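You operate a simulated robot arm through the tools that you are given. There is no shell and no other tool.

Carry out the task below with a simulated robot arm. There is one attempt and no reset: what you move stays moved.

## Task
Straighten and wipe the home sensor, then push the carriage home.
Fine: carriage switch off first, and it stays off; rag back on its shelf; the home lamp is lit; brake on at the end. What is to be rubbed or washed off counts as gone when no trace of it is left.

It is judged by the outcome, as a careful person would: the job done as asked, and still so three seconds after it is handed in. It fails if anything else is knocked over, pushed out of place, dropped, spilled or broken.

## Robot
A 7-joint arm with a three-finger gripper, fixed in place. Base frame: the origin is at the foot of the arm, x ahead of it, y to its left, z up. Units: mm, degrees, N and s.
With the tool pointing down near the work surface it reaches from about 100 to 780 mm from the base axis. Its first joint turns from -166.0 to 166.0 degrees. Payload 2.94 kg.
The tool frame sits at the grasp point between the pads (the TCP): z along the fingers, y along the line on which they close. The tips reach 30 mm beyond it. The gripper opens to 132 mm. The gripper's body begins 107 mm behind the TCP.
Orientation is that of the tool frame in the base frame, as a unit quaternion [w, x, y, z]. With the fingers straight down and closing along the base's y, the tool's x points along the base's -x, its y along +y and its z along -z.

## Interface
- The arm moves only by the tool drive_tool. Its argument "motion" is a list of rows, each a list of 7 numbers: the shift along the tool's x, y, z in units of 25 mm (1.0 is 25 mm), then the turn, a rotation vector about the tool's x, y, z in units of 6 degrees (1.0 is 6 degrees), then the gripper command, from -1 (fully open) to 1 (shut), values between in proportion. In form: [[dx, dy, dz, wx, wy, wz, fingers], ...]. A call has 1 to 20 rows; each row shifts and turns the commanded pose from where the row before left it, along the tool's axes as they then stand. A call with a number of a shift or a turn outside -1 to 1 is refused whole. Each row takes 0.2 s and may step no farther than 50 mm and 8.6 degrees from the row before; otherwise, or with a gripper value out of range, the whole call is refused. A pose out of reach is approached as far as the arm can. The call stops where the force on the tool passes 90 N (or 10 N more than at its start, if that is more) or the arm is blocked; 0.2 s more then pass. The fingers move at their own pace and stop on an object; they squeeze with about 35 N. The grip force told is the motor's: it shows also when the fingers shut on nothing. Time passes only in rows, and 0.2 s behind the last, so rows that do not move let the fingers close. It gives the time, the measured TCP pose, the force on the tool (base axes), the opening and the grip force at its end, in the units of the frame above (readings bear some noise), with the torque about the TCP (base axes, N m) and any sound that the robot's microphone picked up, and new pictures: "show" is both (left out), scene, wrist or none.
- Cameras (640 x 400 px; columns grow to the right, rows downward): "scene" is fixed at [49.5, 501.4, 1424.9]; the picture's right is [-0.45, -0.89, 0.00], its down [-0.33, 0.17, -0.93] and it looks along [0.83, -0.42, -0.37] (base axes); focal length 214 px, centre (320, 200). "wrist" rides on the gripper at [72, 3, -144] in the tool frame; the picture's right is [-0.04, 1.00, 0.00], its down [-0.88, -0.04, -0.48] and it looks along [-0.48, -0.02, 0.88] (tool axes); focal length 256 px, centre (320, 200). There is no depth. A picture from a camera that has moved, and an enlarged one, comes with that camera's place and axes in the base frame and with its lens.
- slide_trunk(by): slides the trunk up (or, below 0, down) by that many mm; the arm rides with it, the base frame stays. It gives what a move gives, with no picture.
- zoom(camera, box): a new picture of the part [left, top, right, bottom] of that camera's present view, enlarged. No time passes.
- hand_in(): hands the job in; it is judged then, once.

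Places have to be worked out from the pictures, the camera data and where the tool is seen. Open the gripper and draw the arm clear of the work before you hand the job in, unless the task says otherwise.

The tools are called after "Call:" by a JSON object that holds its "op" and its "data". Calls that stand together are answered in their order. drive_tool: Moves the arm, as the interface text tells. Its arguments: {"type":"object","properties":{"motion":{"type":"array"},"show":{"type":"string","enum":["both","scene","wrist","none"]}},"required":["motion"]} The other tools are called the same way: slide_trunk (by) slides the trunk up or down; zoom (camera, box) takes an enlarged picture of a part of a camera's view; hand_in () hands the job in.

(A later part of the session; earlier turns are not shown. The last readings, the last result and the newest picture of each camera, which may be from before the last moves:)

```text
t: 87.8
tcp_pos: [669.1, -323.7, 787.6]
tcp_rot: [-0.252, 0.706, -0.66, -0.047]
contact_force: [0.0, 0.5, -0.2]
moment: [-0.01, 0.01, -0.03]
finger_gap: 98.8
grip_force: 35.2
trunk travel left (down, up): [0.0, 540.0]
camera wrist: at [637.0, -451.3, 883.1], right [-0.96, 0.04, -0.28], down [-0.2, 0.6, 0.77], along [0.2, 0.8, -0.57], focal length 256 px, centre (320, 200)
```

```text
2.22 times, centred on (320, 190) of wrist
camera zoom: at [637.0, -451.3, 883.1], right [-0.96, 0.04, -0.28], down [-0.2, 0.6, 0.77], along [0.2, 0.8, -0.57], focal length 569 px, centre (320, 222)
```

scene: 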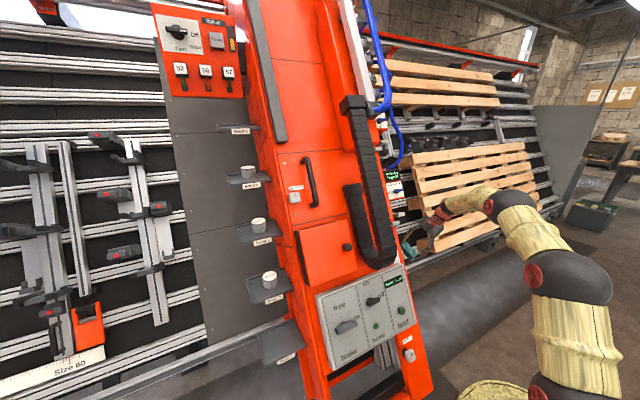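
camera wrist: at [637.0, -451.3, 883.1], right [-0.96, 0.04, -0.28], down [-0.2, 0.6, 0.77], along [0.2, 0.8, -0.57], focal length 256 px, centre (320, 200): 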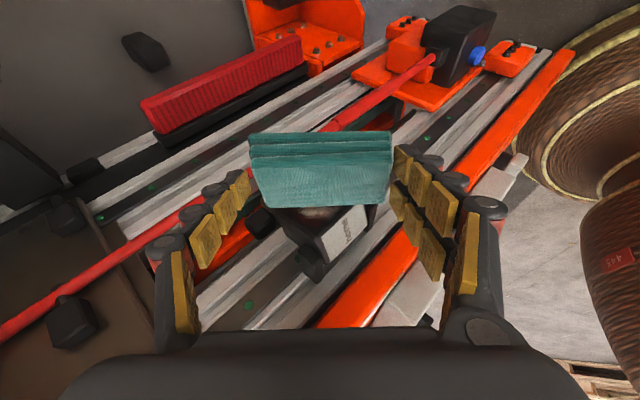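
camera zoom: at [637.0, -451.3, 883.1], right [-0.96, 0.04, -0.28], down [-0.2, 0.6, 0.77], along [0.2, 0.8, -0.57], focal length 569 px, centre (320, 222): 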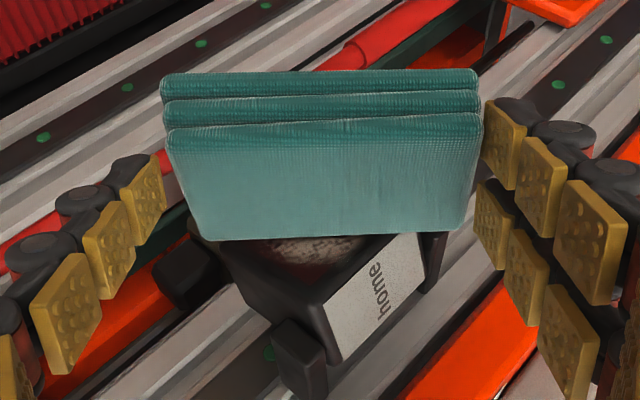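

No contact yet. I creep another 8 mm toward the window in 2 mm steps.

Call:
{"op": "drive_tool", "data": {"motion": [[-0.073, 0, 0.033, 0, 0, 0, 1], [-0.073, 0, 0.033, 0, 0, 0, 1], [-0.073, 0, 0.033, 0, 0, 0, 1], [-0.073, 0, 0.033, 0, 0, 0, 1], [0, 0, 0, 0, 0, 0, 1]], "show": "wrist"}}

Call:
{"op": "zoom", "data": {"camera": "wrist", "box": [200, 100, 440, 280]}}

```text
t: 89.0
tcp_pos: [670.2, -321.1, 788.2]
tcp_rot: [-0.252, 0.706, -0.66, -0.045]
contact_force: [-2.4, -29.4, -0.2]
moment: [-0.75, 0.05, 0.54]
finger_gap: 99.1
grip_force: 35.0
trunk travel left (down, up): [0.0, 540.0]
camera wrist: at [636.4, -447.0, 883.7], right [-0.96, 0.04, -0.28], down [-0.2, 0.6, 0.77], along [0.2, 0.8, -0.57], focal length 256 px, centre (320, 200)
```

wrist: 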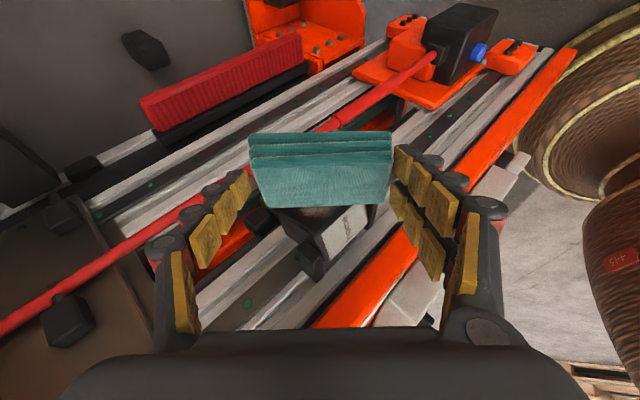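

```text
2.22 times, centred on (320, 190) of wrist
camera zoom: at [636.4, -447.0, 883.7], right [-0.96, 0.04, -0.28], down [-0.2, 0.6, 0.77], along [0.2, 0.8, -0.57], focal length 569 px, centre (320, 222)
```

zoom: 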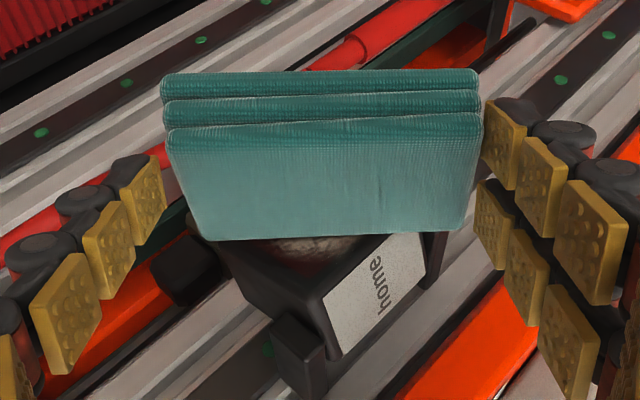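

Contact at 29 N on the window's protruding front edge (the box is still turned). I press further so the flat rag turns the box straight, watching the force.

Call:
{"op": "drive_tool", "data": {"motion": [[-0.055, 0, 0.025, 0, 0, 0, 1], [-0.055, 0, 0.025, 0, 0, 0, 1], [-0.055, 0, 0.025, 0, 0, 0, 1], [0, 0, 0, 0, 0, 0, 1]], "show": "wrist"}}

Call:
{"op": "zoom", "data": {"camera": "wrist", "box": [200, 100, 440, 280]}}

```text
t: 90.0
tcp_pos: [670.5, -314.9, 788.9]
tcp_rot: [-0.253, 0.705, -0.661, -0.044]
contact_force: [1.6, -39.5, 6.5]
moment: [-0.58, 0.08, 0.53]
finger_gap: 100.0
grip_force: 35.0
trunk travel left (down, up): [0.0, 540.0]
camera wrist: at [637.2, -441.7, 884.0], right [-0.96, 0.04, -0.28], down [-0.2, 0.6, 0.77], along [0.2, 0.8, -0.57], focal length 256 px, centre (320, 200)
```

wrist: 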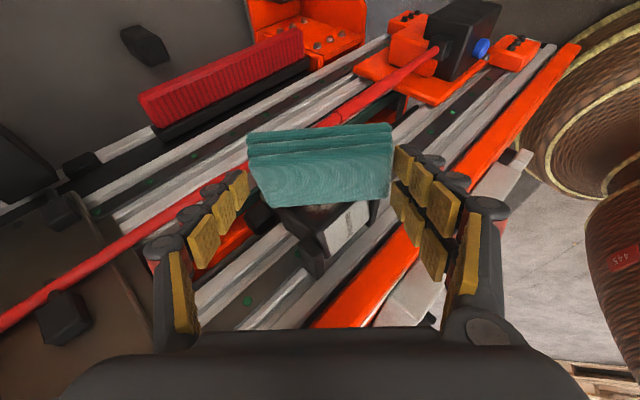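

```text
2.22 times, centred on (320, 190) of wrist
camera zoom: at [637.2, -441.7, 884.0], right [-0.96, 0.04, -0.28], down [-0.2, 0.6, 0.77], along [0.2, 0.8, -0.57], focal length 569 px, centre (320, 222)
```

zoom: 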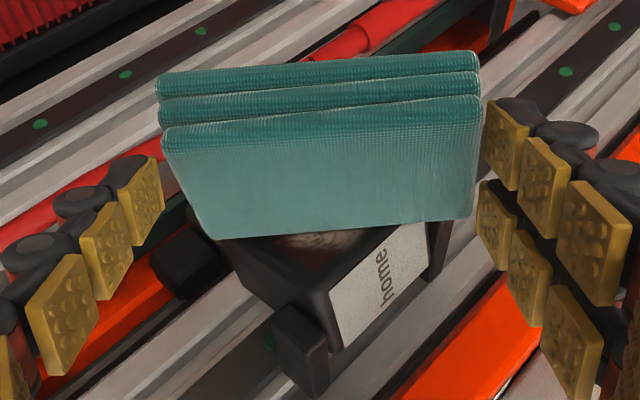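

The rag is starting to slip in the grip while the box moves only a little. I back off 15 mm and look at the sensor's state.

Call:
{"op": "drive_tool", "data": {"motion": [[0.27, 0, -0.125, 0, 0, 0, 1], [0.27, 0, -0.125, 0, 0, 0, 1], [0.36, 0, -0.167, 0, 0, 0, 1], [0.55, 0, -0.25, 0, 0, 0, 1], [0.55, 0, -0.25, 0, 0, 0, 1]], "show": "wrist"}}

Call:
{"op": "zoom", "data": {"camera": "wrist", "box": [200, 100, 440, 280]}}

```text
t: 91.2
tcp_pos: [668.9, -366.9, 786.7]
tcp_rot: [-0.252, 0.705, -0.661, -0.047]
contact_force: [-0.5, 0.8, 0.1]
moment: [-0.05, 0.04, -0.02]
finger_gap: 99.9
grip_force: 35.0
trunk travel left (down, up): [0.0, 540.0]
camera wrist: at [636.7, -494.0, 882.9], right [-0.96, 0.04, -0.28], down [-0.2, 0.6, 0.78], along [0.2, 0.8, -0.57], focal length 256 px, centre (320, 200)
```

wrist: 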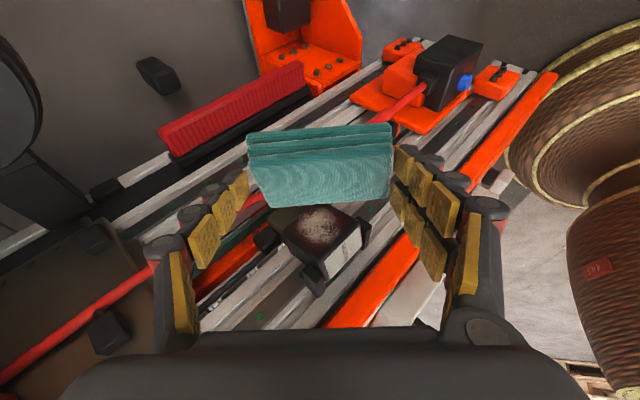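

```text
2.22 times, centred on (320, 190) of wrist
camera zoom: at [636.7, -494.0, 882.9], right [-0.96, 0.04, -0.28], down [-0.2, 0.6, 0.78], along [0.2, 0.8, -0.57], focal length 569 px, centre (320, 222)
```

zoom: 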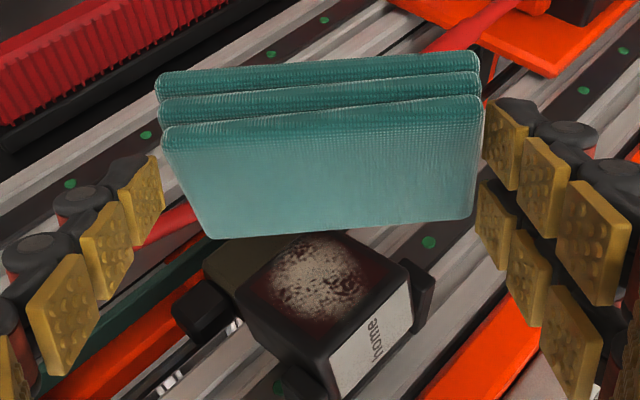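

Call:
{"op": "zoom", "data": {"camera": "wrist", "box": [260, 190, 400, 300]}}

```text
3.64 times, centred on (330, 245) of wrist
camera zoom: at [636.7, -494.0, 882.9], right [-0.96, 0.04, -0.28], down [-0.2, 0.6, 0.78], along [0.2, 0.8, -0.57], focal length 931 px, centre (284, 36)
```

zoom: 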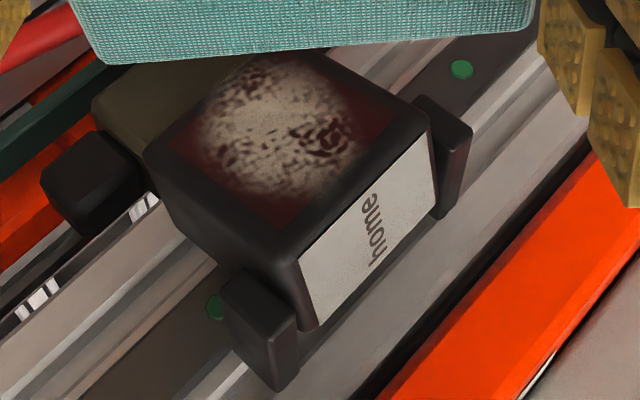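

The box is still turned about 25°: pushing its front edge doesn't turn it, so its pivot seems to be near the front lugs. I'll wipe it as it stands, approaching from the front with the tool rolled the other way so the rag lies flush on the turned window; first I retrace my path.

Call:
{"op": "drive_tool", "data": {"motion": [[0.2, 0.52, -0.924, 0, 0, 0, 1], [0.2, 0.52, -0.924, 0, 0, 0, 1], [0.2, 0.52, -0.924, 0, 0, 0, 1], [0.2, 0.52, -0.924, 0, 0, 0, 1], [0.2, 0.52, -0.924, 0, 0, 0, 1], [0, 0, 0, -0.1125, -0.261, 0.851, 1], [0, 0, 0, -0.1125, -0.261, 0.851, 1], [0, 0, 0, -0.1125, -0.261, 0.851, 1], [0, 0, 0, -0.1125, -0.261, 0.851, 1], [0, 0, 0, -0.1125, -0.261, 0.851, 1], [-0.94, 0.33, -0.355, 0, 0, 0, 1], [-0.94, 0.33, -0.355, 0, 0, 0, 1], [-0.94, 0.33, -0.355, 0, 0, 0, 1], [-0.94, 0.33, -0.355, 0, 0, 0, 1], [-0.94, 0.33, -0.355, 0, 0, 0, 1], [0, 0.6, -0.2, 0.59, 0.02, 0.81, 1], [0, 0.6, -0.2, 0.59, 0.02, 0.81, 1], [0, 0.6, -0.2, 0.59, 0.02, 0.81, 1], [0, 0.6, -0.2, 0.59, 0.02, 0.81, 1], [0, 0.6, -0.2, 0.59, 0.02, 0.81, 1]]}}

```text
t: 95.4
tcp_pos: [492.5, -330.5, 981.3]
tcp_rot: [0.294, -0.323, 0.894, 0.095]
contact_force: [0.3, 0.2, -1.0]
moment: [0.04, 0.02, 0.03]
finger_gap: 99.9
grip_force: 34.5
trunk travel left (down, up): [0.0, 540.0]
camera wrist: at [379.3, -419.1, 1055.2], right [-0.61, 0.8, 0.01], down [0.35, 0.26, 0.9], along [0.72, 0.55, -0.43], focal length 256 px, centre (320, 200)
```

scene: 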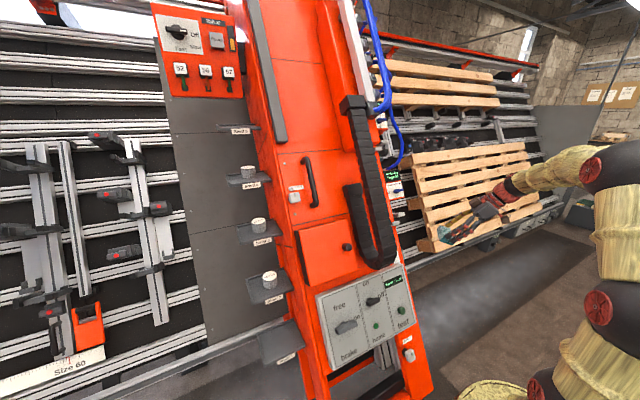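
wrist: 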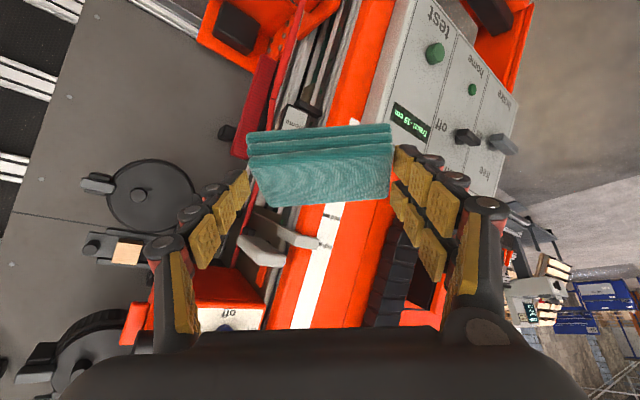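

Call:
{"op": "drive_tool", "data": {"motion": [[0, 1, 0, 0, 0, 0, 1], [0, 1, 0, 0, 0, 0, 1], [0, 1, 0, 0, 0, 0, 1], [0, 1, 0, 0, 0, 0, 1], [0, 1, 0, 0, 0, 0, 1], [0, 1, 0, 0.552, 0.019, 0.758, 1], [0, 1, 0, 0.552, 0.019, 0.758, 1], [0, 1, 0, 0.552, 0.019, 0.758, 1], [0, 1, 0, 0.552, 0.019, 0.758, 1], [0, 1, 0, 0.552, 0.019, 0.758, 1], [0, 1, 0, 0.552, 0.019, 0.758, 1], [0, 1, 0, 0.552, 0.019, 0.758, 1], [-0.27, 0, 0.99, 0, 0, 0, 1], [-0.27, 0, 0.99, 0, 0, 0, 1], [-0.27, 0, 0.99, 0, 0, 0, 1]], "show": "wrist"}}

```text
t: 98.6
tcp_pos: [406.6, -77.3, 927.1]
tcp_rot: [0.31, -0.004, 0.951, -0.009]
contact_force: [-0.1, 0.2, -0.5]
moment: [0.01, -0.03, -0.02]
finger_gap: 99.7
grip_force: 34.9
trunk travel left (down, up): [0.0, 540.0]
camera wrist: at [264.8, -73.8, 1001.7], right [0.03, 1.0, 0.0], down [0.43, -0.02, 0.9], along [0.9, -0.03, -0.43], focal length 256 px, centre (320, 200)
```

wrist: 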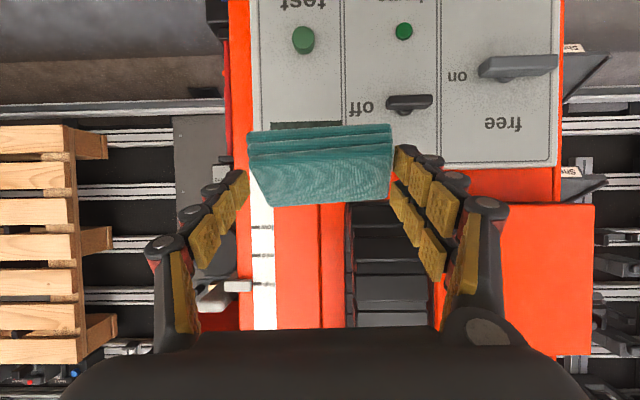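

Back at neutral. Now I roll the tool +90° about its axis here (in the clear), watching for limits.

Call:
{"op": "drive_tool", "data": {"motion": [[0, 0, 0, 0, 0, 1, 1], [0, 0, 0, 0, 0, 1, 1], [0, 0, 0, 0, 0, 1, 1], [0, 0, 0, 0, 0, 1, 1], [0, 0, 0, 0, 0, 1, 1], [0, 0, 0, 0, 0, 1, 1], [0, 0, 0, 0, 0, 1, 1], [0, 0, 0, 0, 0, 1, 1], [0, 0, 0, 0, 0, 1, 1], [0, 0, 0, 0, 0, 1, 1], [0, 0, 0, 0, 0, 1, 1], [0, 0, 0, 0, 0, 1, 1], [0, 0, 0, 0, 0, 1, 1], [0, 0, 0, 0, 0, 1, 1], [0, 0, 0, 0, 0, 1, 1]]}}

```text
t: 101.8
tcp_pos: [406.8, -76.8, 927.7]
tcp_rot: [0.225, 0.67, 0.674, 0.213]
contact_force: [0.1, 0.4, -0.3]
moment: [0.01, -0.03, 0.0]
finger_gap: 99.4
grip_force: 34.6
trunk travel left (down, up): [0.0, 540.0]
camera wrist: at [325.5, -3.4, 1044.5], right [0.81, -0.03, 0.59], down [-0.31, -0.87, 0.38], along [0.5, -0.49, -0.71], focal length 256 px, centre (320, 200)
```

scene: 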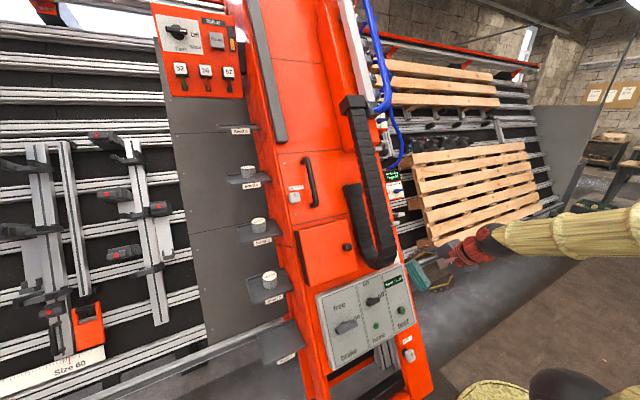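
wrist: 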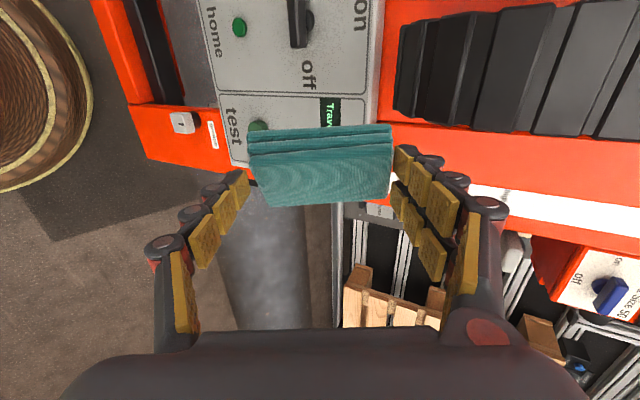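

The roll works this way. I now move right to in front of the flank at about [500, -310, 860] and tilt to point along the panel normal.

Call:
{"op": "drive_tool", "data": {"motion": [[-0.926, 0.13, 0.452, 0, 0, 0, 1], [-0.926, 0.13, 0.452, 0, 0, 0, 1], [-0.926, 0.13, 0.452, 0, 0, 0, 1], [-0.926, 0.13, 0.452, 0, 0, 0, 1], [-0.926, 0.13, 0.452, 0, 0, 0, 1], [-0.926, 0.13, 0.452, 0, 0, 0, 1], [-0.926, 0.13, 0.452, 0, 0, 0, 1], [-0.926, 0.13, 0.452, 0, 0, 0, 1], [-0.926, 0.13, 0.452, 0, 0, 0, 1], [-0.926, 0.13, 0.452, 0, 0, 0, 1], [0, 0, 0, -1, 0, 0, 1], [0, 0, 0, -1, 0, 0, 1], [0, 0, 0, -1, 0, 0, 1], [0, 0, 0, -1, 0, 0, 1]]}}

```text
t: 104.8
tcp_pos: [499.8, -310.8, 860.0]
tcp_rot: [0.361, 0.607, 0.616, 0.348]
contact_force: [0.7, 0.4, -0.2]
moment: [-0.01, 0.05, 0.02]
finger_gap: 99.5
grip_force: 35.6
trunk travel left (down, up): [0.0, 540.0]
camera wrist: at [377.1, -238.4, 933.6], right [0.5, -0.02, 0.87], down [-0.43, -0.87, 0.22], along [0.75, -0.49, -0.44], focal length 256 px, centre (320, 200)
```

scene: 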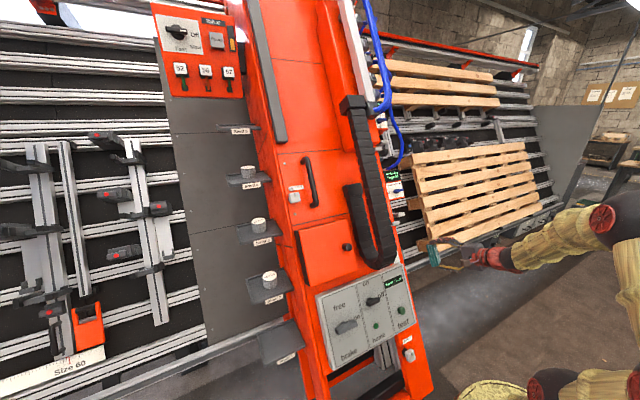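
wrist: 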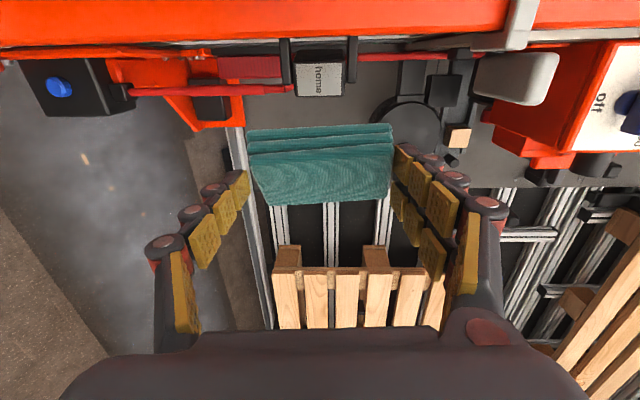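

Pose reached; I can see the sensor between its lugs from the front-left. I zoom in on it.

Call:
{"op": "zoom", "data": {"camera": "wrist", "box": [240, 20, 400, 140]}}

Call:
{"op": "zoom", "data": {"camera": "wrist", "box": [0, 20, 260, 180]}}

```text
3.33 times, centred on (320, 80) of wrist
camera zoom: at [377.1, -238.4, 933.6], right [0.5, -0.02, 0.87], down [-0.43, -0.87, 0.22], along [0.75, -0.49, -0.44], focal length 853 px, centre (320, 600)
```

zoom: 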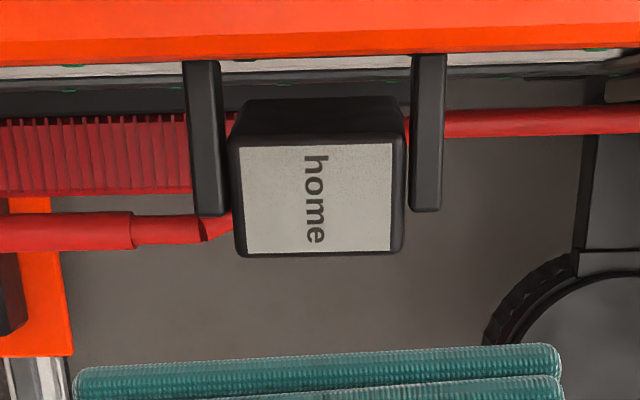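

```text
2.46 times, centred on (130, 100) of wrist
camera zoom: at [377.1, -238.4, 933.6], right [0.5, -0.02, 0.87], down [-0.43, -0.87, 0.22], along [0.75, -0.49, -0.44], focal length 630 px, centre (788, 446)
```

zoom: 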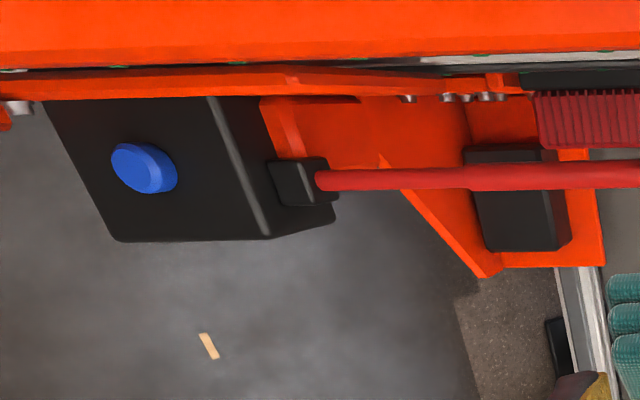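

The lugs are square to the flank and the box is turned between them. I advance along the tool axis to bring the rag beside the window, 40 mm off its face.

Call:
{"op": "drive_tool", "data": {"motion": [[-0.4, 0.0, 0.6, 0, 0, 0, 1], [-0.264, 0.02, 0.95, 0, 0, 0, 1], [0, 0.01, 0.95, 0, 0, 0, 1], [0, 0.01, 0.95, 0, 0, 0, 1], [0, 0.01, 0.95, 0, 0, 0, 1], [0, 0.01, 0.95, 0, 0, 0, 1], [0, 0.01, 0.95, 0, 0, 0, 1], [0, 0.01, 0.95, 0, 0, 0, 1]]}}

Call:
{"op": "zoom", "data": {"camera": "wrist", "box": [200, 20, 440, 220]}}

```text
t: 106.6
tcp_pos: [658.3, -328.4, 771.5]
tcp_rot: [0.36, 0.608, 0.617, 0.347]
contact_force: [0.4, -0.3, 0.0]
moment: [0.04, 0.04, 0.02]
finger_gap: 99.3
grip_force: 34.9
trunk travel left (down, up): [0.0, 540.0]
camera wrist: at [535.7, -255.9, 844.1], right [0.5, -0.03, 0.87], down [-0.43, -0.87, 0.22], along [0.75, -0.48, -0.45], focal length 256 px, centre (320, 200)
```

scene: 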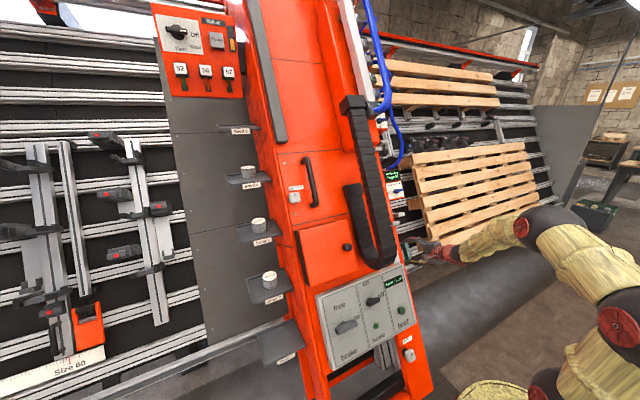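
wrist: 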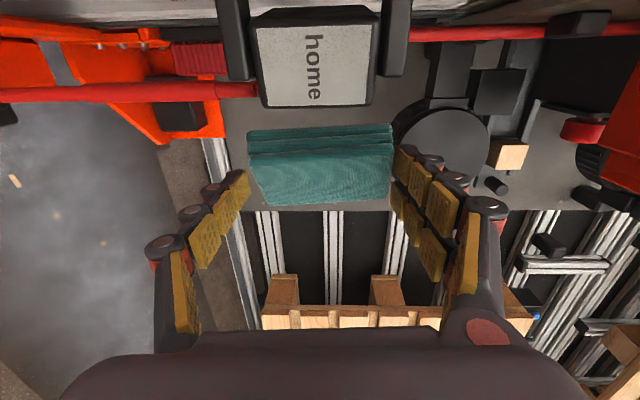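

```text
2.00 times, centred on (320, 120) of wrist
camera zoom: at [535.7, -255.9, 844.1], right [0.5, -0.03, 0.87], down [-0.43, -0.87, 0.22], along [0.75, -0.48, -0.45], focal length 512 px, centre (320, 360)
```

zoom: 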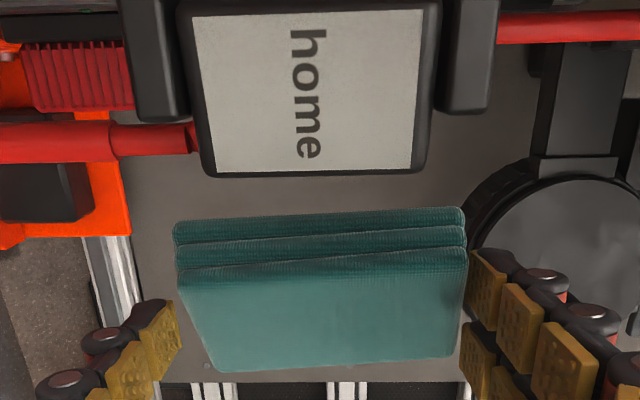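

Aligned along the column. I go 24 mm deeper and then move the rag face toward the window along its own normal.

Call:
{"op": "drive_tool", "data": {"motion": [[0, 0.01, 0.95, 0, 0, 0, 1], [0.18, 0.004, -0.086, 0, 0, 0, 1], [0.18, 0.004, -0.086, 0, 0, 0, 1], [0.18, 0.004, -0.086, 0, 0, 0, 1], [0.18, 0.004, -0.086, 0, 0, 0, 1], [0.18, 0.004, -0.086, 0, 0, 0, 1], [0.18, 0.004, -0.086, 0, 0, 0, 1], [0, 0, 0, 0, 0, 0, 1]], "show": "wrist"}}

Call:
{"op": "zoom", "data": {"camera": "wrist", "box": [200, 0, 440, 220]}}

```text
t: 108.4
tcp_pos: [668.1, -300.6, 766.3]
tcp_rot: [0.361, 0.609, 0.616, 0.347]
contact_force: [0.9, -1.7, -1.3]
moment: [0.02, 0.01, -0.07]
finger_gap: 99.5
grip_force: 34.9
trunk travel left (down, up): [0.0, 540.0]
camera wrist: at [545.4, -229.5, 838.8], right [0.5, -0.03, 0.87], down [-0.43, -0.87, 0.22], along [0.75, -0.48, -0.45], focal length 256 px, centre (320, 200)
```

wrist: 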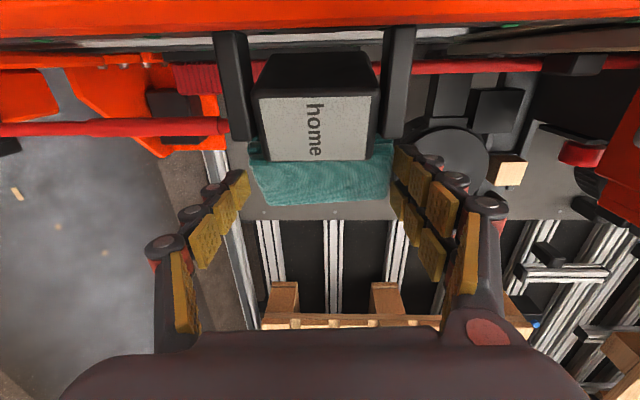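

```text
1.82 times, centred on (320, 110) of wrist
camera zoom: at [545.4, -229.5, 838.8], right [0.5, -0.03, 0.87], down [-0.43, -0.87, 0.22], along [0.75, -0.48, -0.45], focal length 465 px, centre (320, 364)
```

zoom: 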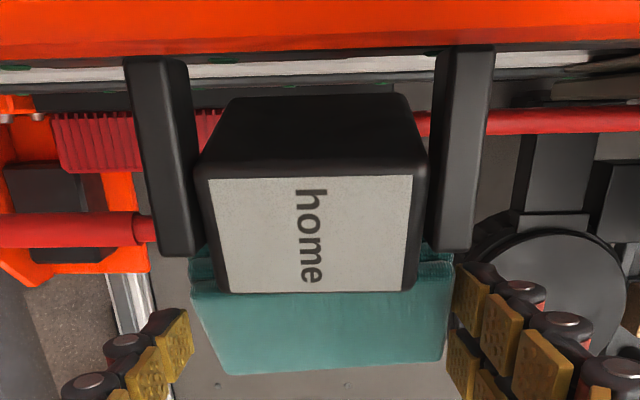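

The rag is just about to touch. I creep on in 1.5 mm steps.

Call:
{"op": "drive_tool", "data": {"motion": [[0.054, 0.001, -0.026, 0, 0, 0, 1], [0.054, 0.001, -0.026, 0, 0, 0, 1], [0.054, 0.001, -0.026, 0, 0, 0, 1], [0, 0, 0, 0, 0, 0, 1]], "show": "none"}}

```text
t: 109.4
tcp_pos: [667.2, -297.7, 766.5]
tcp_rot: [0.36, 0.608, 0.617, 0.347]
contact_force: [0.6, -0.8, 1.2]
moment: [0.02, 0.02, -0.07]
finger_gap: 99.4
grip_force: 35.3
trunk travel left (down, up): [0.0, 540.0]
```

Call:
{"op": "drive_tool", "data": {"motion": [[0.054, 0.001, -0.026, 0, 0, 0, 1], [0.054, 0.001, -0.026, 0, 0, 0, 1], [0.054, 0.001, -0.026, 0, 0, 0, 1], [0, 0, 0, 0, 0, 0, 1]], "show": "wrist"}}

```text
t: 110.4
tcp_pos: [666.0, -295.7, 767.3]
tcp_rot: [0.36, 0.61, 0.615, 0.347]
contact_force: [11.8, -22.6, -6.9]
moment: [0.22, 0.41, -1.04]
finger_gap: 99.3
grip_force: 34.9
trunk travel left (down, up): [0.0, 540.0]
camera wrist: at [542.6, -223.5, 840.5], right [0.5, -0.03, 0.87], down [-0.43, -0.87, 0.22], along [0.75, -0.49, -0.45], focal length 256 px, centre (320, 200)
```

wrist: 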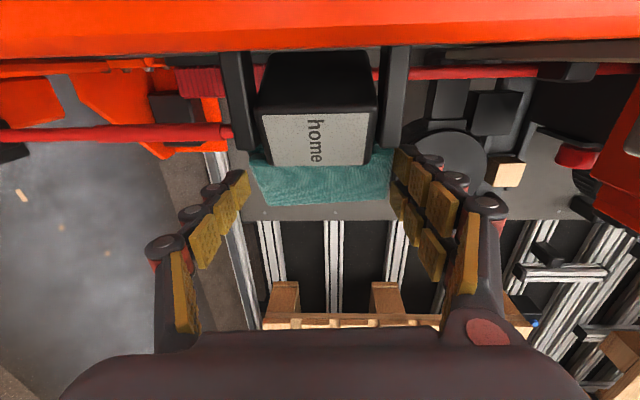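

Flush contact, 26 N along the window's normal. I rub back and forth across the window (±24 mm along its width).

Call:
{"op": "drive_tool", "data": {"motion": [[-0.139, 0, -0.288, 0, 0, 0, 1], [-0.139, 0, -0.288, 0, 0, 0, 1], [-0.139, 0, -0.288, 0, 0, 0, 1], [0.139, 0, 0.288, 0, 0, 0, 1], [0.139, 0, 0.288, 0, 0, 0, 1], [0.139, 0, 0.288, 0, 0, 0, 1], [0.139, 0, 0.288, 0, 0, 0, 1], [0.139, 0, 0.288, 0, 0, 0, 1], [0.139, 0, 0.288, 0, 0, 0, 1], [-0.139, 0, -0.288, 0, 0, 0, 1], [-0.139, 0, -0.288, 0, 0, 0, 1], [-0.139, 0, -0.288, 0, 0, 0, 1]], "show": "wrist"}}

```text
t: 113.0
tcp_pos: [665.2, -293.2, 765.3]
tcp_rot: [0.358, 0.609, 0.617, 0.347]
contact_force: [14.0, -18.7, -9.1]
moment: [0.15, 0.57, -0.88]
finger_gap: 99.0
grip_force: 35.5
trunk travel left (down, up): [0.0, 540.0]
camera wrist: at [542.6, -221.7, 839.3], right [0.5, -0.03, 0.86], down [-0.43, -0.88, 0.22], along [0.75, -0.48, -0.45], focal length 256 px, centre (320, 200)
```

wrist: 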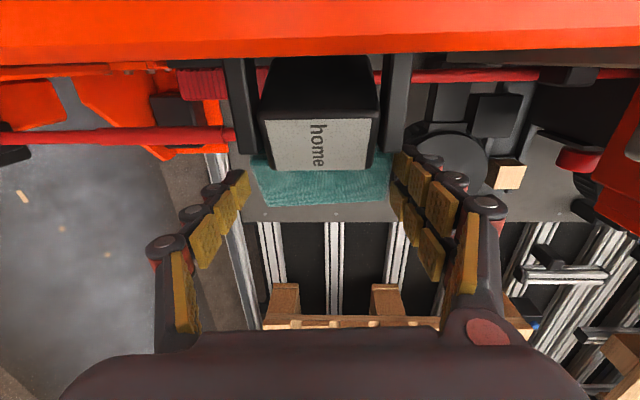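

I add strokes shifted up and down along the column to cover the whole window.

Call:
{"op": "drive_tool", "data": {"motion": [[0, 0.4, 0, 0, 0, 0, 1], [-0.208, 0, -0.432, 0, 0, 0, 1], [-0.208, 0, -0.432, 0, 0, 0, 1], [0.208, 0, 0.432, 0, 0, 0, 1], [0.208, 0, 0.432, 0, 0, 0, 1], [0.208, 0, 0.432, 0, 0, 0, 1], [0.208, 0, 0.432, 0, 0, 0, 1], [-0.208, -0.2, -0.432, 0, 0, 0, 1], [-0.208, -0.2, -0.432, 0, 0, 0, 1], [0, -0.4, 0, 0, 0, 0, 1], [-0.208, 0, -0.432, 0, 0, 0, 1], [-0.208, 0, -0.432, 0, 0, 0, 1], [0.208, 0, 0.432, 0, 0, 0, 1], [0.208, 0, 0.432, 0, 0, 0, 1], [0.208, 0, 0.432, 0, 0, 0, 1], [0.208, 0, 0.432, 0, 0, 0, 1], [-0.208, 0.2, -0.432, 0, 0, 0, 1], [-0.208, 0.2, -0.432, 0, 0, 0, 1]], "show": "wrist"}}

```text
t: 116.8
tcp_pos: [665.6, -295.1, 766.9]
tcp_rot: [0.36, 0.608, 0.617, 0.347]
contact_force: [8.7, -14.1, -8.0]
moment: [0.12, 0.39, -0.56]
finger_gap: 98.9
grip_force: 34.8
trunk travel left (down, up): [0.0, 540.0]
camera wrist: at [542.6, -221.3, 840.1], right [0.5, -0.03, 0.87], down [-0.43, -0.88, 0.22], along [0.75, -0.48, -0.45], focal length 256 px, centre (320, 200)
```

wrist: 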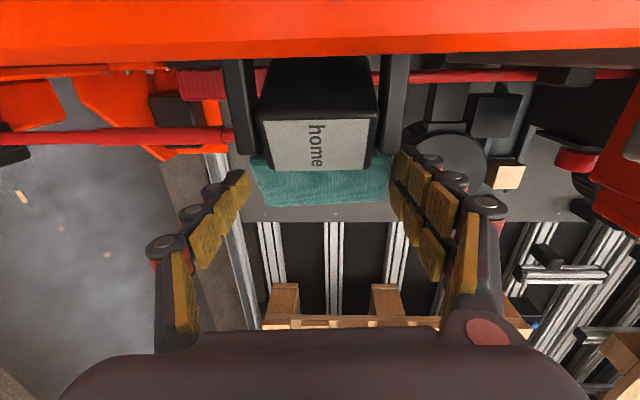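

The torque shows the contact is concentrated near the window's upper end (the rag slipped about 3° in the grip). I ease off, tilt the tool 4° to bring the rag parallel, and press again.

Call:
{"op": "drive_tool", "data": {"motion": [[-0.108, 0, 0.052, 0, 0, 0, 1], [0, 0, 0, 0.29, 0, 0.6, 1], [0.108, 0, -0.052, 0, 0, 0, 1], [0, 0, 0, 0, 0, 0, 1]], "show": "none"}}

```text
t: 117.8
tcp_pos: [664.2, -293.8, 767.4]
tcp_rot: [0.34, 0.633, 0.601, 0.349]
contact_force: [9.9, -15.1, -5.6]
moment: [-0.58, -0.31, -0.07]
finger_gap: 98.9
grip_force: 35.3
trunk travel left (down, up): [0.0, 540.0]
```

Now it bears on the lower end, so the parallel setting is in between. I rotate back 2° and check the torque again.

Call:
{"op": "drive_tool", "data": {"motion": [[0, 0, 0, -0.15, 0, -0.31, 1], [0, 0, 0, 0, 0, 0, 1]], "show": "none"}}

```text
t: 118.4
tcp_pos: [666.3, -292.8, 769.1]
tcp_rot: [0.35, 0.62, 0.61, 0.348]
contact_force: [7.0, -13.0, 1.1]
moment: [-0.39, -0.22, -0.06]
finger_gap: 98.9
grip_force: 35.1
trunk travel left (down, up): [0.0, 540.0]
```

Call:
{"op": "drive_tool", "data": {"motion": [[0, 0, 0, -0.075, 0, -0.155, 1], [0.054, 0, -0.026, 0, 0, 0, 1], [0, 0, 0, 0, 0, 0, 1]], "show": "none"}}

```text
t: 119.2
tcp_pos: [665.9, -293.7, 768.4]
tcp_rot: [0.356, 0.615, 0.612, 0.348]
contact_force: [9.6, -18.4, -1.5]
moment: [-0.06, -0.01, -0.35]
finger_gap: 98.9
grip_force: 34.7
trunk travel left (down, up): [0.0, 540.0]
```

Contact is now centred (about flush). I rub again across the whole window with this alignment.

Call:
{"op": "drive_tool", "data": {"motion": [[-0.139, 0, -0.288, 0, 0, 0, 1], [-0.139, 0, -0.288, 0, 0, 0, 1], [-0.139, 0, -0.288, 0, 0, 0, 1], [0.139, 0, 0.288, 0, 0, 0, 1], [0.139, 0, 0.288, 0, 0, 0, 1], [0.139, 0, 0.288, 0, 0, 0, 1], [0.139, 0, 0.288, 0, 0, 0, 1], [0.139, 0, 0.288, 0, 0, 0, 1], [0.139, 0, 0.288, 0, 0, 0, 1], [-0.139, 0.1, -0.288, 0, 0, 0, 1], [-0.139, 0.1, -0.288, 0, 0, 0, 1], [-0.139, 0.1, -0.288, 0, 0, 0, 1], [-0.139, -0.1, -0.288, 0, 0, 0, 1], [-0.139, -0.1, -0.288, 0, 0, 0, 1], [-0.139, -0.1, -0.288, 0, 0, 0, 1], [0.139, -0.1, 0.288, 0, 0, 0, 1], [0.139, -0.1, 0.288, 0, 0, 0, 1], [0.139, 0.1, 0.288, 0, 0, 0, 1], [0.139, 0.1, 0.288, 0, 0, 0, 1], [0.139, 0, 0.288, 0, 0, 0, 1]], "show": "none"}}

Call:
{"op": "drive_tool", "data": {"motion": [[0.139, 0, 0.288, 0, 0, 0, 1], [0.139, 0, 0.288, 0, 0, 0, 1], [-0.139, 0.1, -0.288, 0, 0, 0, 1], [-0.139, 0.1, -0.288, 0, 0, 0, 1], [-0.139, 0.1, -0.288, 0, 0, 0, 1], [-0.139, -0.1, -0.288, 0, 0, 0, 1], [-0.139, -0.1, -0.288, 0, 0, 0, 1], [-0.139, -0.1, -0.288, 0, 0, 0, 1], [0.139, 0, 0.288, 0, 0, 0, 1], [0.139, 0, 0.288, 0, 0, 0, 1], [0.139, 0, 0.288, 0, 0, 0, 1]], "show": "wrist"}}

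```text
t: 123.4
tcp_pos: [676.2, -286.6, 760.3]
tcp_rot: [0.355, 0.614, 0.612, 0.349]
contact_force: [1.4, -21.1, -1.3]
moment: [-0.12, 0.01, -0.17]
finger_gap: 98.6
grip_force: 34.4
trunk travel left (down, up): [0.0, 540.0]
```

```text
t: 125.8
tcp_pos: [669.6, -289.3, 764.4]
tcp_rot: [0.355, 0.615, 0.613, 0.347]
contact_force: [-0.2, -17.9, -1.6]
moment: [-0.06, 0.04, -0.17]
finger_gap: 98.7
grip_force: 35.0
trunk travel left (down, up): [0.0, 540.0]
camera wrist: at [548.6, -217.2, 839.1], right [0.51, -0.04, 0.86], down [-0.44, -0.87, 0.21], along [0.74, -0.48, -0.46], focal length 256 px, centre (320, 200)
```

wrist: 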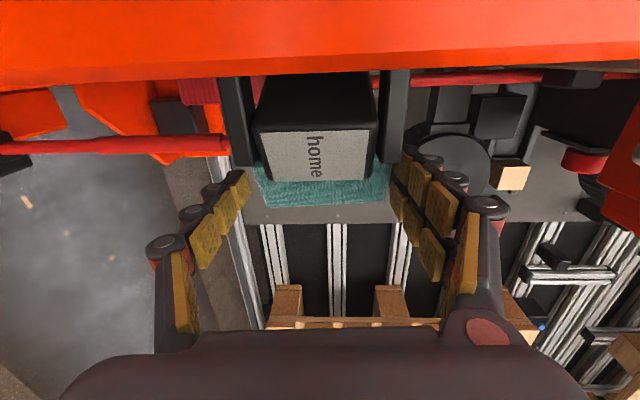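

I add a last set of strokes with the rag tilted slightly so the lower part of the window also gets firm contact.

Call:
{"op": "drive_tool", "data": {"motion": [[-0.05, 0, 0.02, 0.15, 0, 0.31, 1], [0.1, 0, -0.05, 0, 0, 0, 1], [-0.139, 0, -0.288, 0, 0, 0, 1], [-0.139, 0, -0.288, 0, 0, 0, 1], [-0.139, 0, -0.288, 0, 0, 0, 1], [0.139, 0, 0.288, 0, 0, 0, 1], [0.139, 0, 0.288, 0, 0, 0, 1], [0.139, 0, 0.288, 0, 0, 0, 1], [0.139, 0, 0.288, 0, 0, 0, 1], [0.139, 0, 0.288, 0, 0, 0, 1], [0.139, 0, 0.288, 0, 0, 0, 1], [-0.139, 0.1, -0.288, 0, 0, 0, 1], [-0.139, 0.1, -0.288, 0, 0, 0, 1], [-0.139, 0.1, -0.288, 0, 0, 0, 1], [-0.139, -0.1, -0.288, -0.05, 0, -0.1, 1], [-0.139, -0.1, -0.288, -0.05, 0, -0.1, 1], [-0.139, -0.1, -0.288, -0.05, 0, -0.11, 1], [0.139, 0, 0.288, 0, 0, 0, 1], [0.139, 0, 0.288, 0, 0, 0, 1], [0.139, 0, 0.288, 0, 0, 0, 1]], "show": "wrist"}}

```text
t: 130.0
tcp_pos: [669.1, -289.3, 765.0]
tcp_rot: [0.355, 0.616, 0.612, 0.347]
contact_force: [1.4, -18.3, -0.8]
moment: [0.43, 0.08, -0.47]
finger_gap: 99.1
grip_force: 35.0
trunk travel left (down, up): [0.0, 540.0]
camera wrist: at [548.1, -216.3, 839.6], right [0.5, -0.04, 0.86], down [-0.44, -0.87, 0.21], along [0.74, -0.48, -0.46], focal length 256 px, centre (320, 200)
```

wrist: 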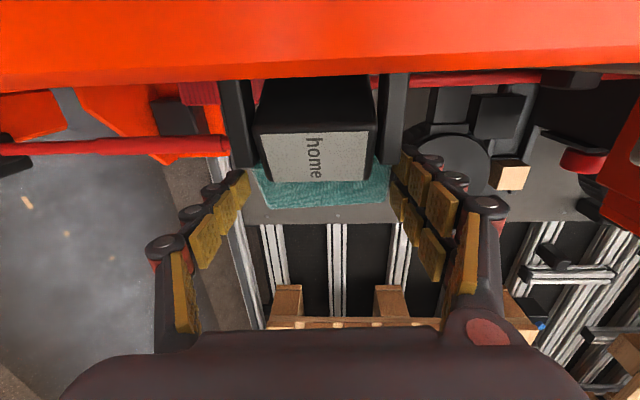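

Wiping done as far as I can tell. I withdraw the rag from the window and back out along the tool axis.

Call:
{"op": "drive_tool", "data": {"motion": [[-0.36, 0, 0.172, 0, 0, 0, 1], [-0.36, 0, 0.172, 0, 0, 0, 1], [-0.36, 0, 0.172, 0, 0, 0, 1], [-0.3, 0, -0.4, 0, 0, 0, 1], [0, 0, -0.95, 0, 0, 0, 1], [0, 0, -0.95, 0, 0, 0, 1], [0, 0, -0.95, 0, 0, 0, 1], [0, 0, -0.95, 0, 0, 0, 1], [0, 0, -0.95, 0, 0, 0, 1], [0, 0, -0.95, 0, 0, 0, 1], [0, 0, -0.95, 0, 0, 0, 1]], "show": "wrist"}}

Call:
{"op": "zoom", "data": {"camera": "wrist", "box": [240, 20, 400, 140]}}

```text
t: 132.4
tcp_pos: [532.8, -306.7, 831.4]
tcp_rot: [0.339, 0.615, 0.619, 0.352]
contact_force: [0.3, 0.8, 0.2]
moment: [0.03, 0.03, -0.01]
finger_gap: 99.0
grip_force: 35.1
trunk travel left (down, up): [0.0, 540.0]
camera wrist: at [410.7, -238.5, 910.7], right [0.52, -0.05, 0.85], down [-0.41, -0.89, 0.2], along [0.75, -0.46, -0.48], focal length 256 px, centre (320, 200)
```

wrist: 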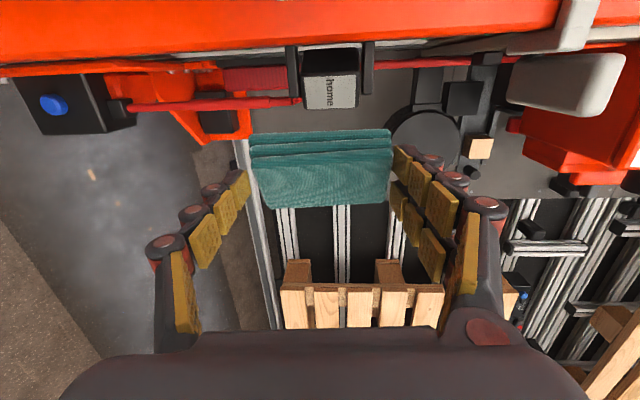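

```text
3.33 times, centred on (320, 80) of wrist
camera zoom: at [410.7, -238.5, 910.7], right [0.52, -0.05, 0.85], down [-0.41, -0.89, 0.2], along [0.75, -0.46, -0.48], focal length 853 px, centre (320, 600)
```

zoom: 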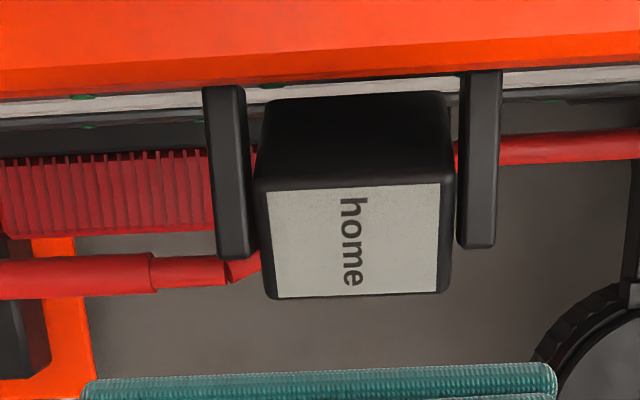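

Pushing while wiping has turned the box a bit further (more of its inner side shows), so it does turn fairly easily; there is a gap on its column side where a finger fits, so I will straighten it by gripping it square from the front with empty fingers. First I return the rag: back to the neutral pose.

Call:
{"op": "drive_tool", "data": {"motion": [[0.932, 0.06, -0.613, 0, 0, 0, 1], [0.932, 0.06, -0.613, 0, 0, 0, 1], [0.932, 0.06, -0.613, 0, 0, 0, 1], [0.932, 0.06, -0.613, 0, 0, 0, 1], [0.932, 0.06, -0.613, 0, 0, 0, 1], [0.932, 0.06, -0.613, 0, 0, 0, 1], [0.932, 0.06, -0.613, 0, 0, 0, 1], [0.932, 0.06, -0.613, 0, 0, 0, 1], [0.932, 0.06, -0.613, 0, 0, 0, 1], [0.932, 0.06, -0.613, 0, 0, 0, 1], [0, 0, 0, 1, 0, 0, 1], [0, 0, 0, 1, 0, 0, 1], [0, 0, 0, 1, 0, 0, 1], [0, 0, 0, 1, 0, 0, 1], [0, 0, 0, 0, 0, -1, 1], [0, 0, 0, 0, 0, -1, 1], [0, 0, 0, 0, 0, -1, 1], [0, 0, 0, 0, 0, -1, 1], [0, 0, 0, 0, 0, -1, 1], [0, 0, 0, 0, 0, -1, 1]], "show": "none"}}

Call:
{"op": "drive_tool", "data": {"motion": [[0, 0, 0, 0, 0, -1, 1], [0, 0, 0, 0, 0, -1, 1], [0, 0, 0, 0, 0, -1, 1], [0, 0, 0, 0, 0, -1, 1], [0, 0, 0, 0, 0, -1, 1], [0, 0, 0, 0, 0, -1, 1], [0, 0, 0, 0, 0, -1, 1], [0, 0, 0, 0, 0, -1, 1], [0, 0, 0, 0, 0, -1, 1]]}}

```text
t: 136.6
tcp_pos: [404.1, -85.4, 937.3]
tcp_rot: [0.276, 0.433, 0.847, 0.134]
contact_force: [0.2, 0.2, -0.7]
moment: [-0.01, -0.02, 0.03]
finger_gap: 99.2
grip_force: 34.9
trunk travel left (down, up): [0.0, 540.0]
```

```text
t: 138.6
tcp_pos: [405.2, -84.5, 936.0]
tcp_rot: [0.306, 0.001, 0.952, -0.005]
contact_force: [-0.1, -1.1, -0.6]
moment: [-0.02, 0.03, 0.01]
finger_gap: 99.3
grip_force: 34.9
trunk travel left (down, up): [0.0, 540.0]
camera wrist: at [262.9, -82.2, 1011.2], right [0.04, 1.0, 0.02], down [0.44, -0.03, 0.9], along [0.9, -0.03, -0.44], focal length 256 px, centre (320, 200)
```

scene: 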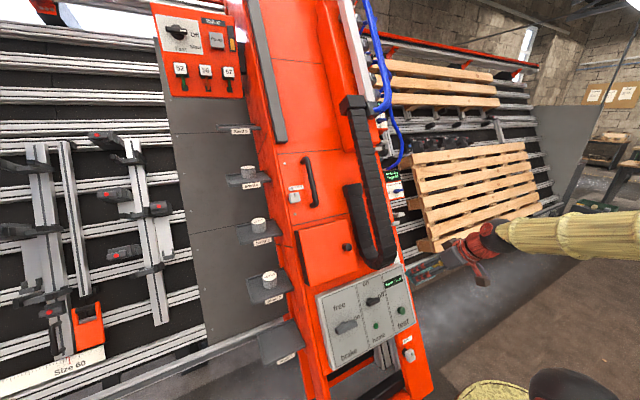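
wrist: 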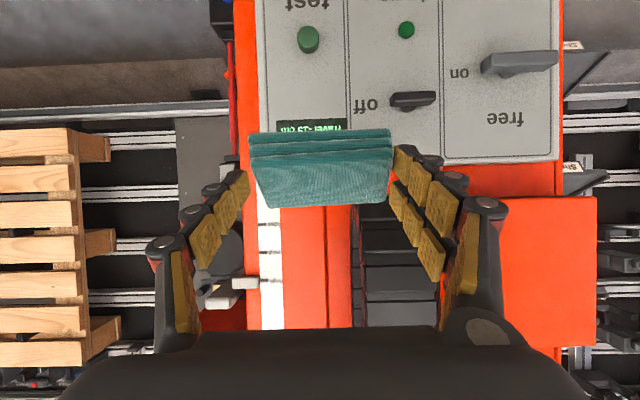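

From this neutral pose a look at the window costs just one move, so I check the cleaning result before putting the rag away.

Call:
{"op": "drive_tool", "data": {"motion": [[0.27, 0, -0.99, 0, 0, 0, 1], [0.27, 0, -0.99, 0, 0, 0, 1], [0.27, 0, -0.99, 0, 0, 0, 1], [0, -1, 0, -0.552, -0.019, -0.758, 1], [0, -1, 0, -0.552, -0.019, -0.758, 1], [0, -1, 0, -0.552, -0.019, -0.758, 1], [0, -1, 0, -0.552, -0.019, -0.758, 1], [0, -1, 0, -0.552, -0.019, -0.758, 1], [0, -1, 0, -0.552, -0.019, -0.758, 1], [0, -1, 0, -0.552, -0.019, -0.758, 1], [0, -1, 0, 0, 0, 0, 1], [0, -1, 0, 0, 0, 0, 1], [0, -1, 0, 0, 0, 0, 1], [0, -1, 0, 0, 0, 0, 1], [0, -1, 0, 0, 0, 0, 1], [0, -0.6, 0.2, -0.59, -0.02, -0.81, 1], [0, -0.6, 0.2, -0.59, -0.02, -0.81, 1], [0, -0.6, 0.2, -0.59, -0.02, -0.81, 1], [0, -0.6, 0.2, -0.59, -0.02, -0.81, 1], [0, -0.6, 0.2, -0.59, -0.02, -0.81, 1]], "show": "wrist"}}

Call:
{"op": "zoom", "data": {"camera": "wrist", "box": [200, 60, 360, 160]}}

```text
t: 142.8
tcp_pos: [540.0, -380.8, 968.1]
tcp_rot: [0.26, -0.541, 0.781, 0.175]
contact_force: [-0.1, 0.1, -0.2]
moment: [-0.03, 0.03, -0.03]
finger_gap: 99.3
grip_force: 35.1
trunk travel left (down, up): [0.0, 540.0]
camera wrist: at [485.4, -515.9, 1039.6], right [-0.92, 0.39, 0.02], down [0.18, 0.38, 0.91], along [0.34, 0.84, -0.42], focal length 256 px, centre (320, 200)
```

wrist: 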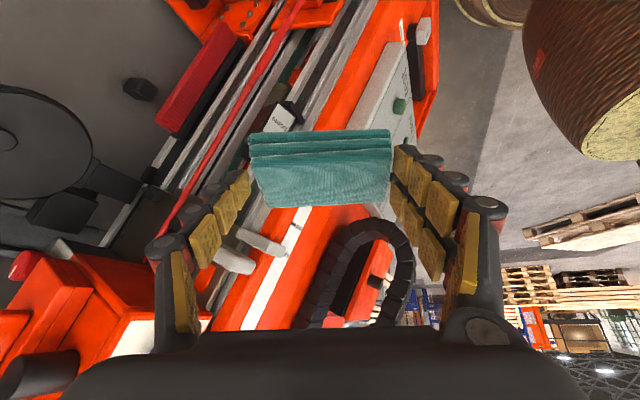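

```text
4.00 times, centred on (280, 110) of wrist
camera zoom: at [485.4, -515.9, 1039.6], right [-0.92, 0.39, 0.02], down [0.18, 0.38, 0.91], along [0.34, 0.84, -0.42], focal length 1024 px, centre (480, 560)
```

zoom: 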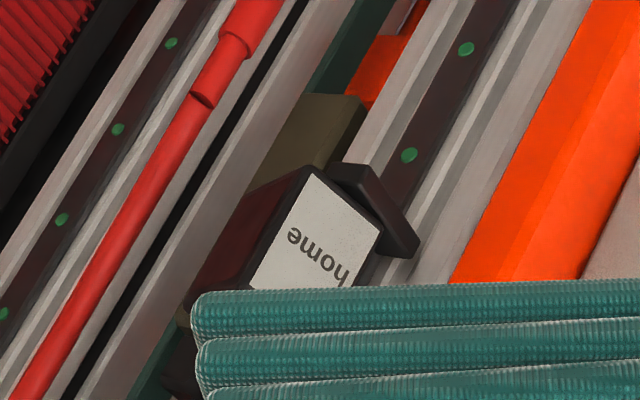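

The visible half of the window looks clean (plain dark red). I tilt the camera a little to see the rest past the rag.

Call:
{"op": "drive_tool", "data": {"motion": [[0, 0, 0, 0, 1, 0, 1], [0, 0, 0, 0, 0.7, 0, 1]], "show": "none"}}

Call:
{"op": "zoom", "data": {"camera": "wrist", "box": [220, 40, 340, 140]}}

```text
t: 143.4
tcp_pos: [540.4, -380.8, 967.4]
tcp_rot: [0.191, -0.553, 0.801, 0.125]
contact_force: [-0.1, -0.2, -0.7]
moment: [-0.01, -0.01, -0.01]
finger_gap: 98.9
grip_force: 35.4
trunk travel left (down, up): [0.0, 540.0]
```

```text
4.00 times, centred on (280, 90) of wrist
camera zoom: at [490.7, -501.7, 1064.1], right [-0.92, 0.39, 0.01], down [0.23, 0.53, 0.82], along [0.31, 0.75, -0.58], focal length 1024 px, centre (480, 640)
```

zoom: 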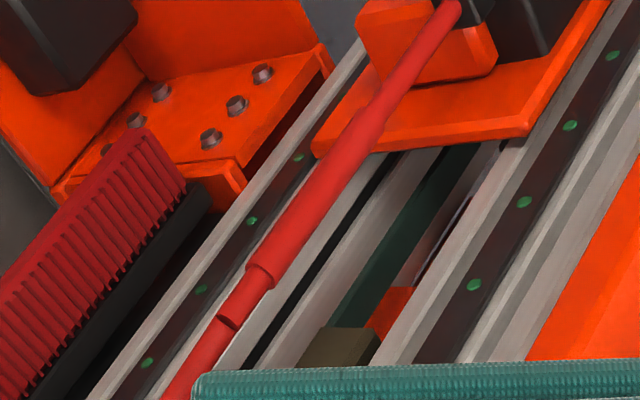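

Wrong way; I tilt the other way.

Call:
{"op": "drive_tool", "data": {"motion": [[0, 0, 0, 0, -1, 0, 1], [0, 0, 0, 0, -1, 0, 1], [0, 0, 0, 0, -1, 0, 1], [0, 0, 0, 0, -0.7, 0, 1]], "show": "none"}}

Call:
{"op": "zoom", "data": {"camera": "wrist", "box": [220, 130, 340, 230]}}

Call:
{"op": "zoom", "data": {"camera": "wrist", "box": [0, 0, 640, 400]}}

```text
t: 144.4
tcp_pos: [539.8, -381.7, 967.8]
tcp_rot: [0.341, -0.518, 0.749, 0.231]
contact_force: [0.5, -0.1, -0.4]
moment: [-0.02, -0.01, -0.01]
finger_gap: 99.0
grip_force: 35.1
trunk travel left (down, up): [0.0, 540.0]
```

```text
4.00 times, centred on (280, 180) of wrist
camera zoom: at [481.4, -527.2, 1008.3], right [-0.92, 0.38, 0.02], down [0.11, 0.2, 0.97], along [0.37, 0.9, -0.23], focal length 1024 px, centre (480, 280)
```

zoom: 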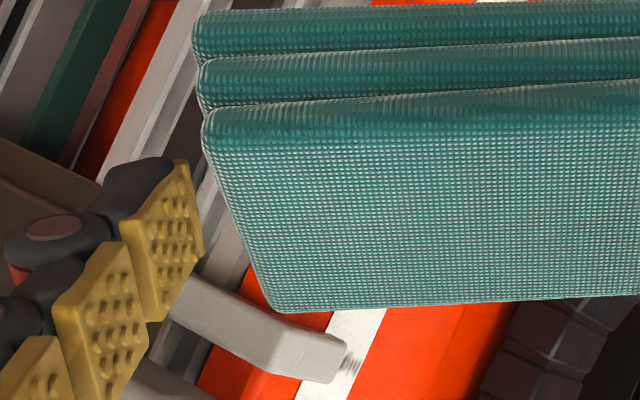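

```text
1.00 times, centred on (320, 200) of wrist (not enlarged: the box is as wide or as high as the picture)
camera zoom: at [481.4, -527.2, 1008.3], right [-0.92, 0.38, 0.02], down [0.11, 0.2, 0.97], along [0.37, 0.9, -0.23], focal length 256 px, centre (320, 200)
```

zoom: 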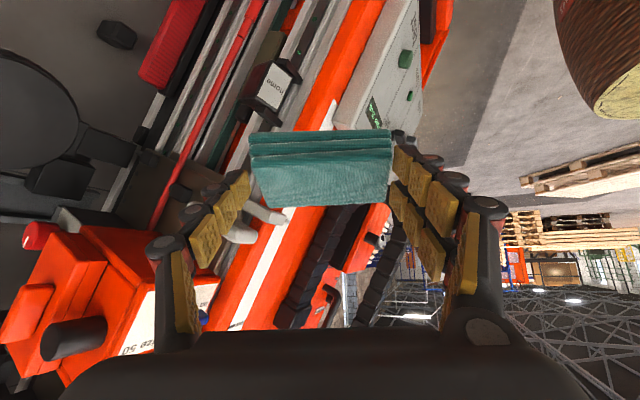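

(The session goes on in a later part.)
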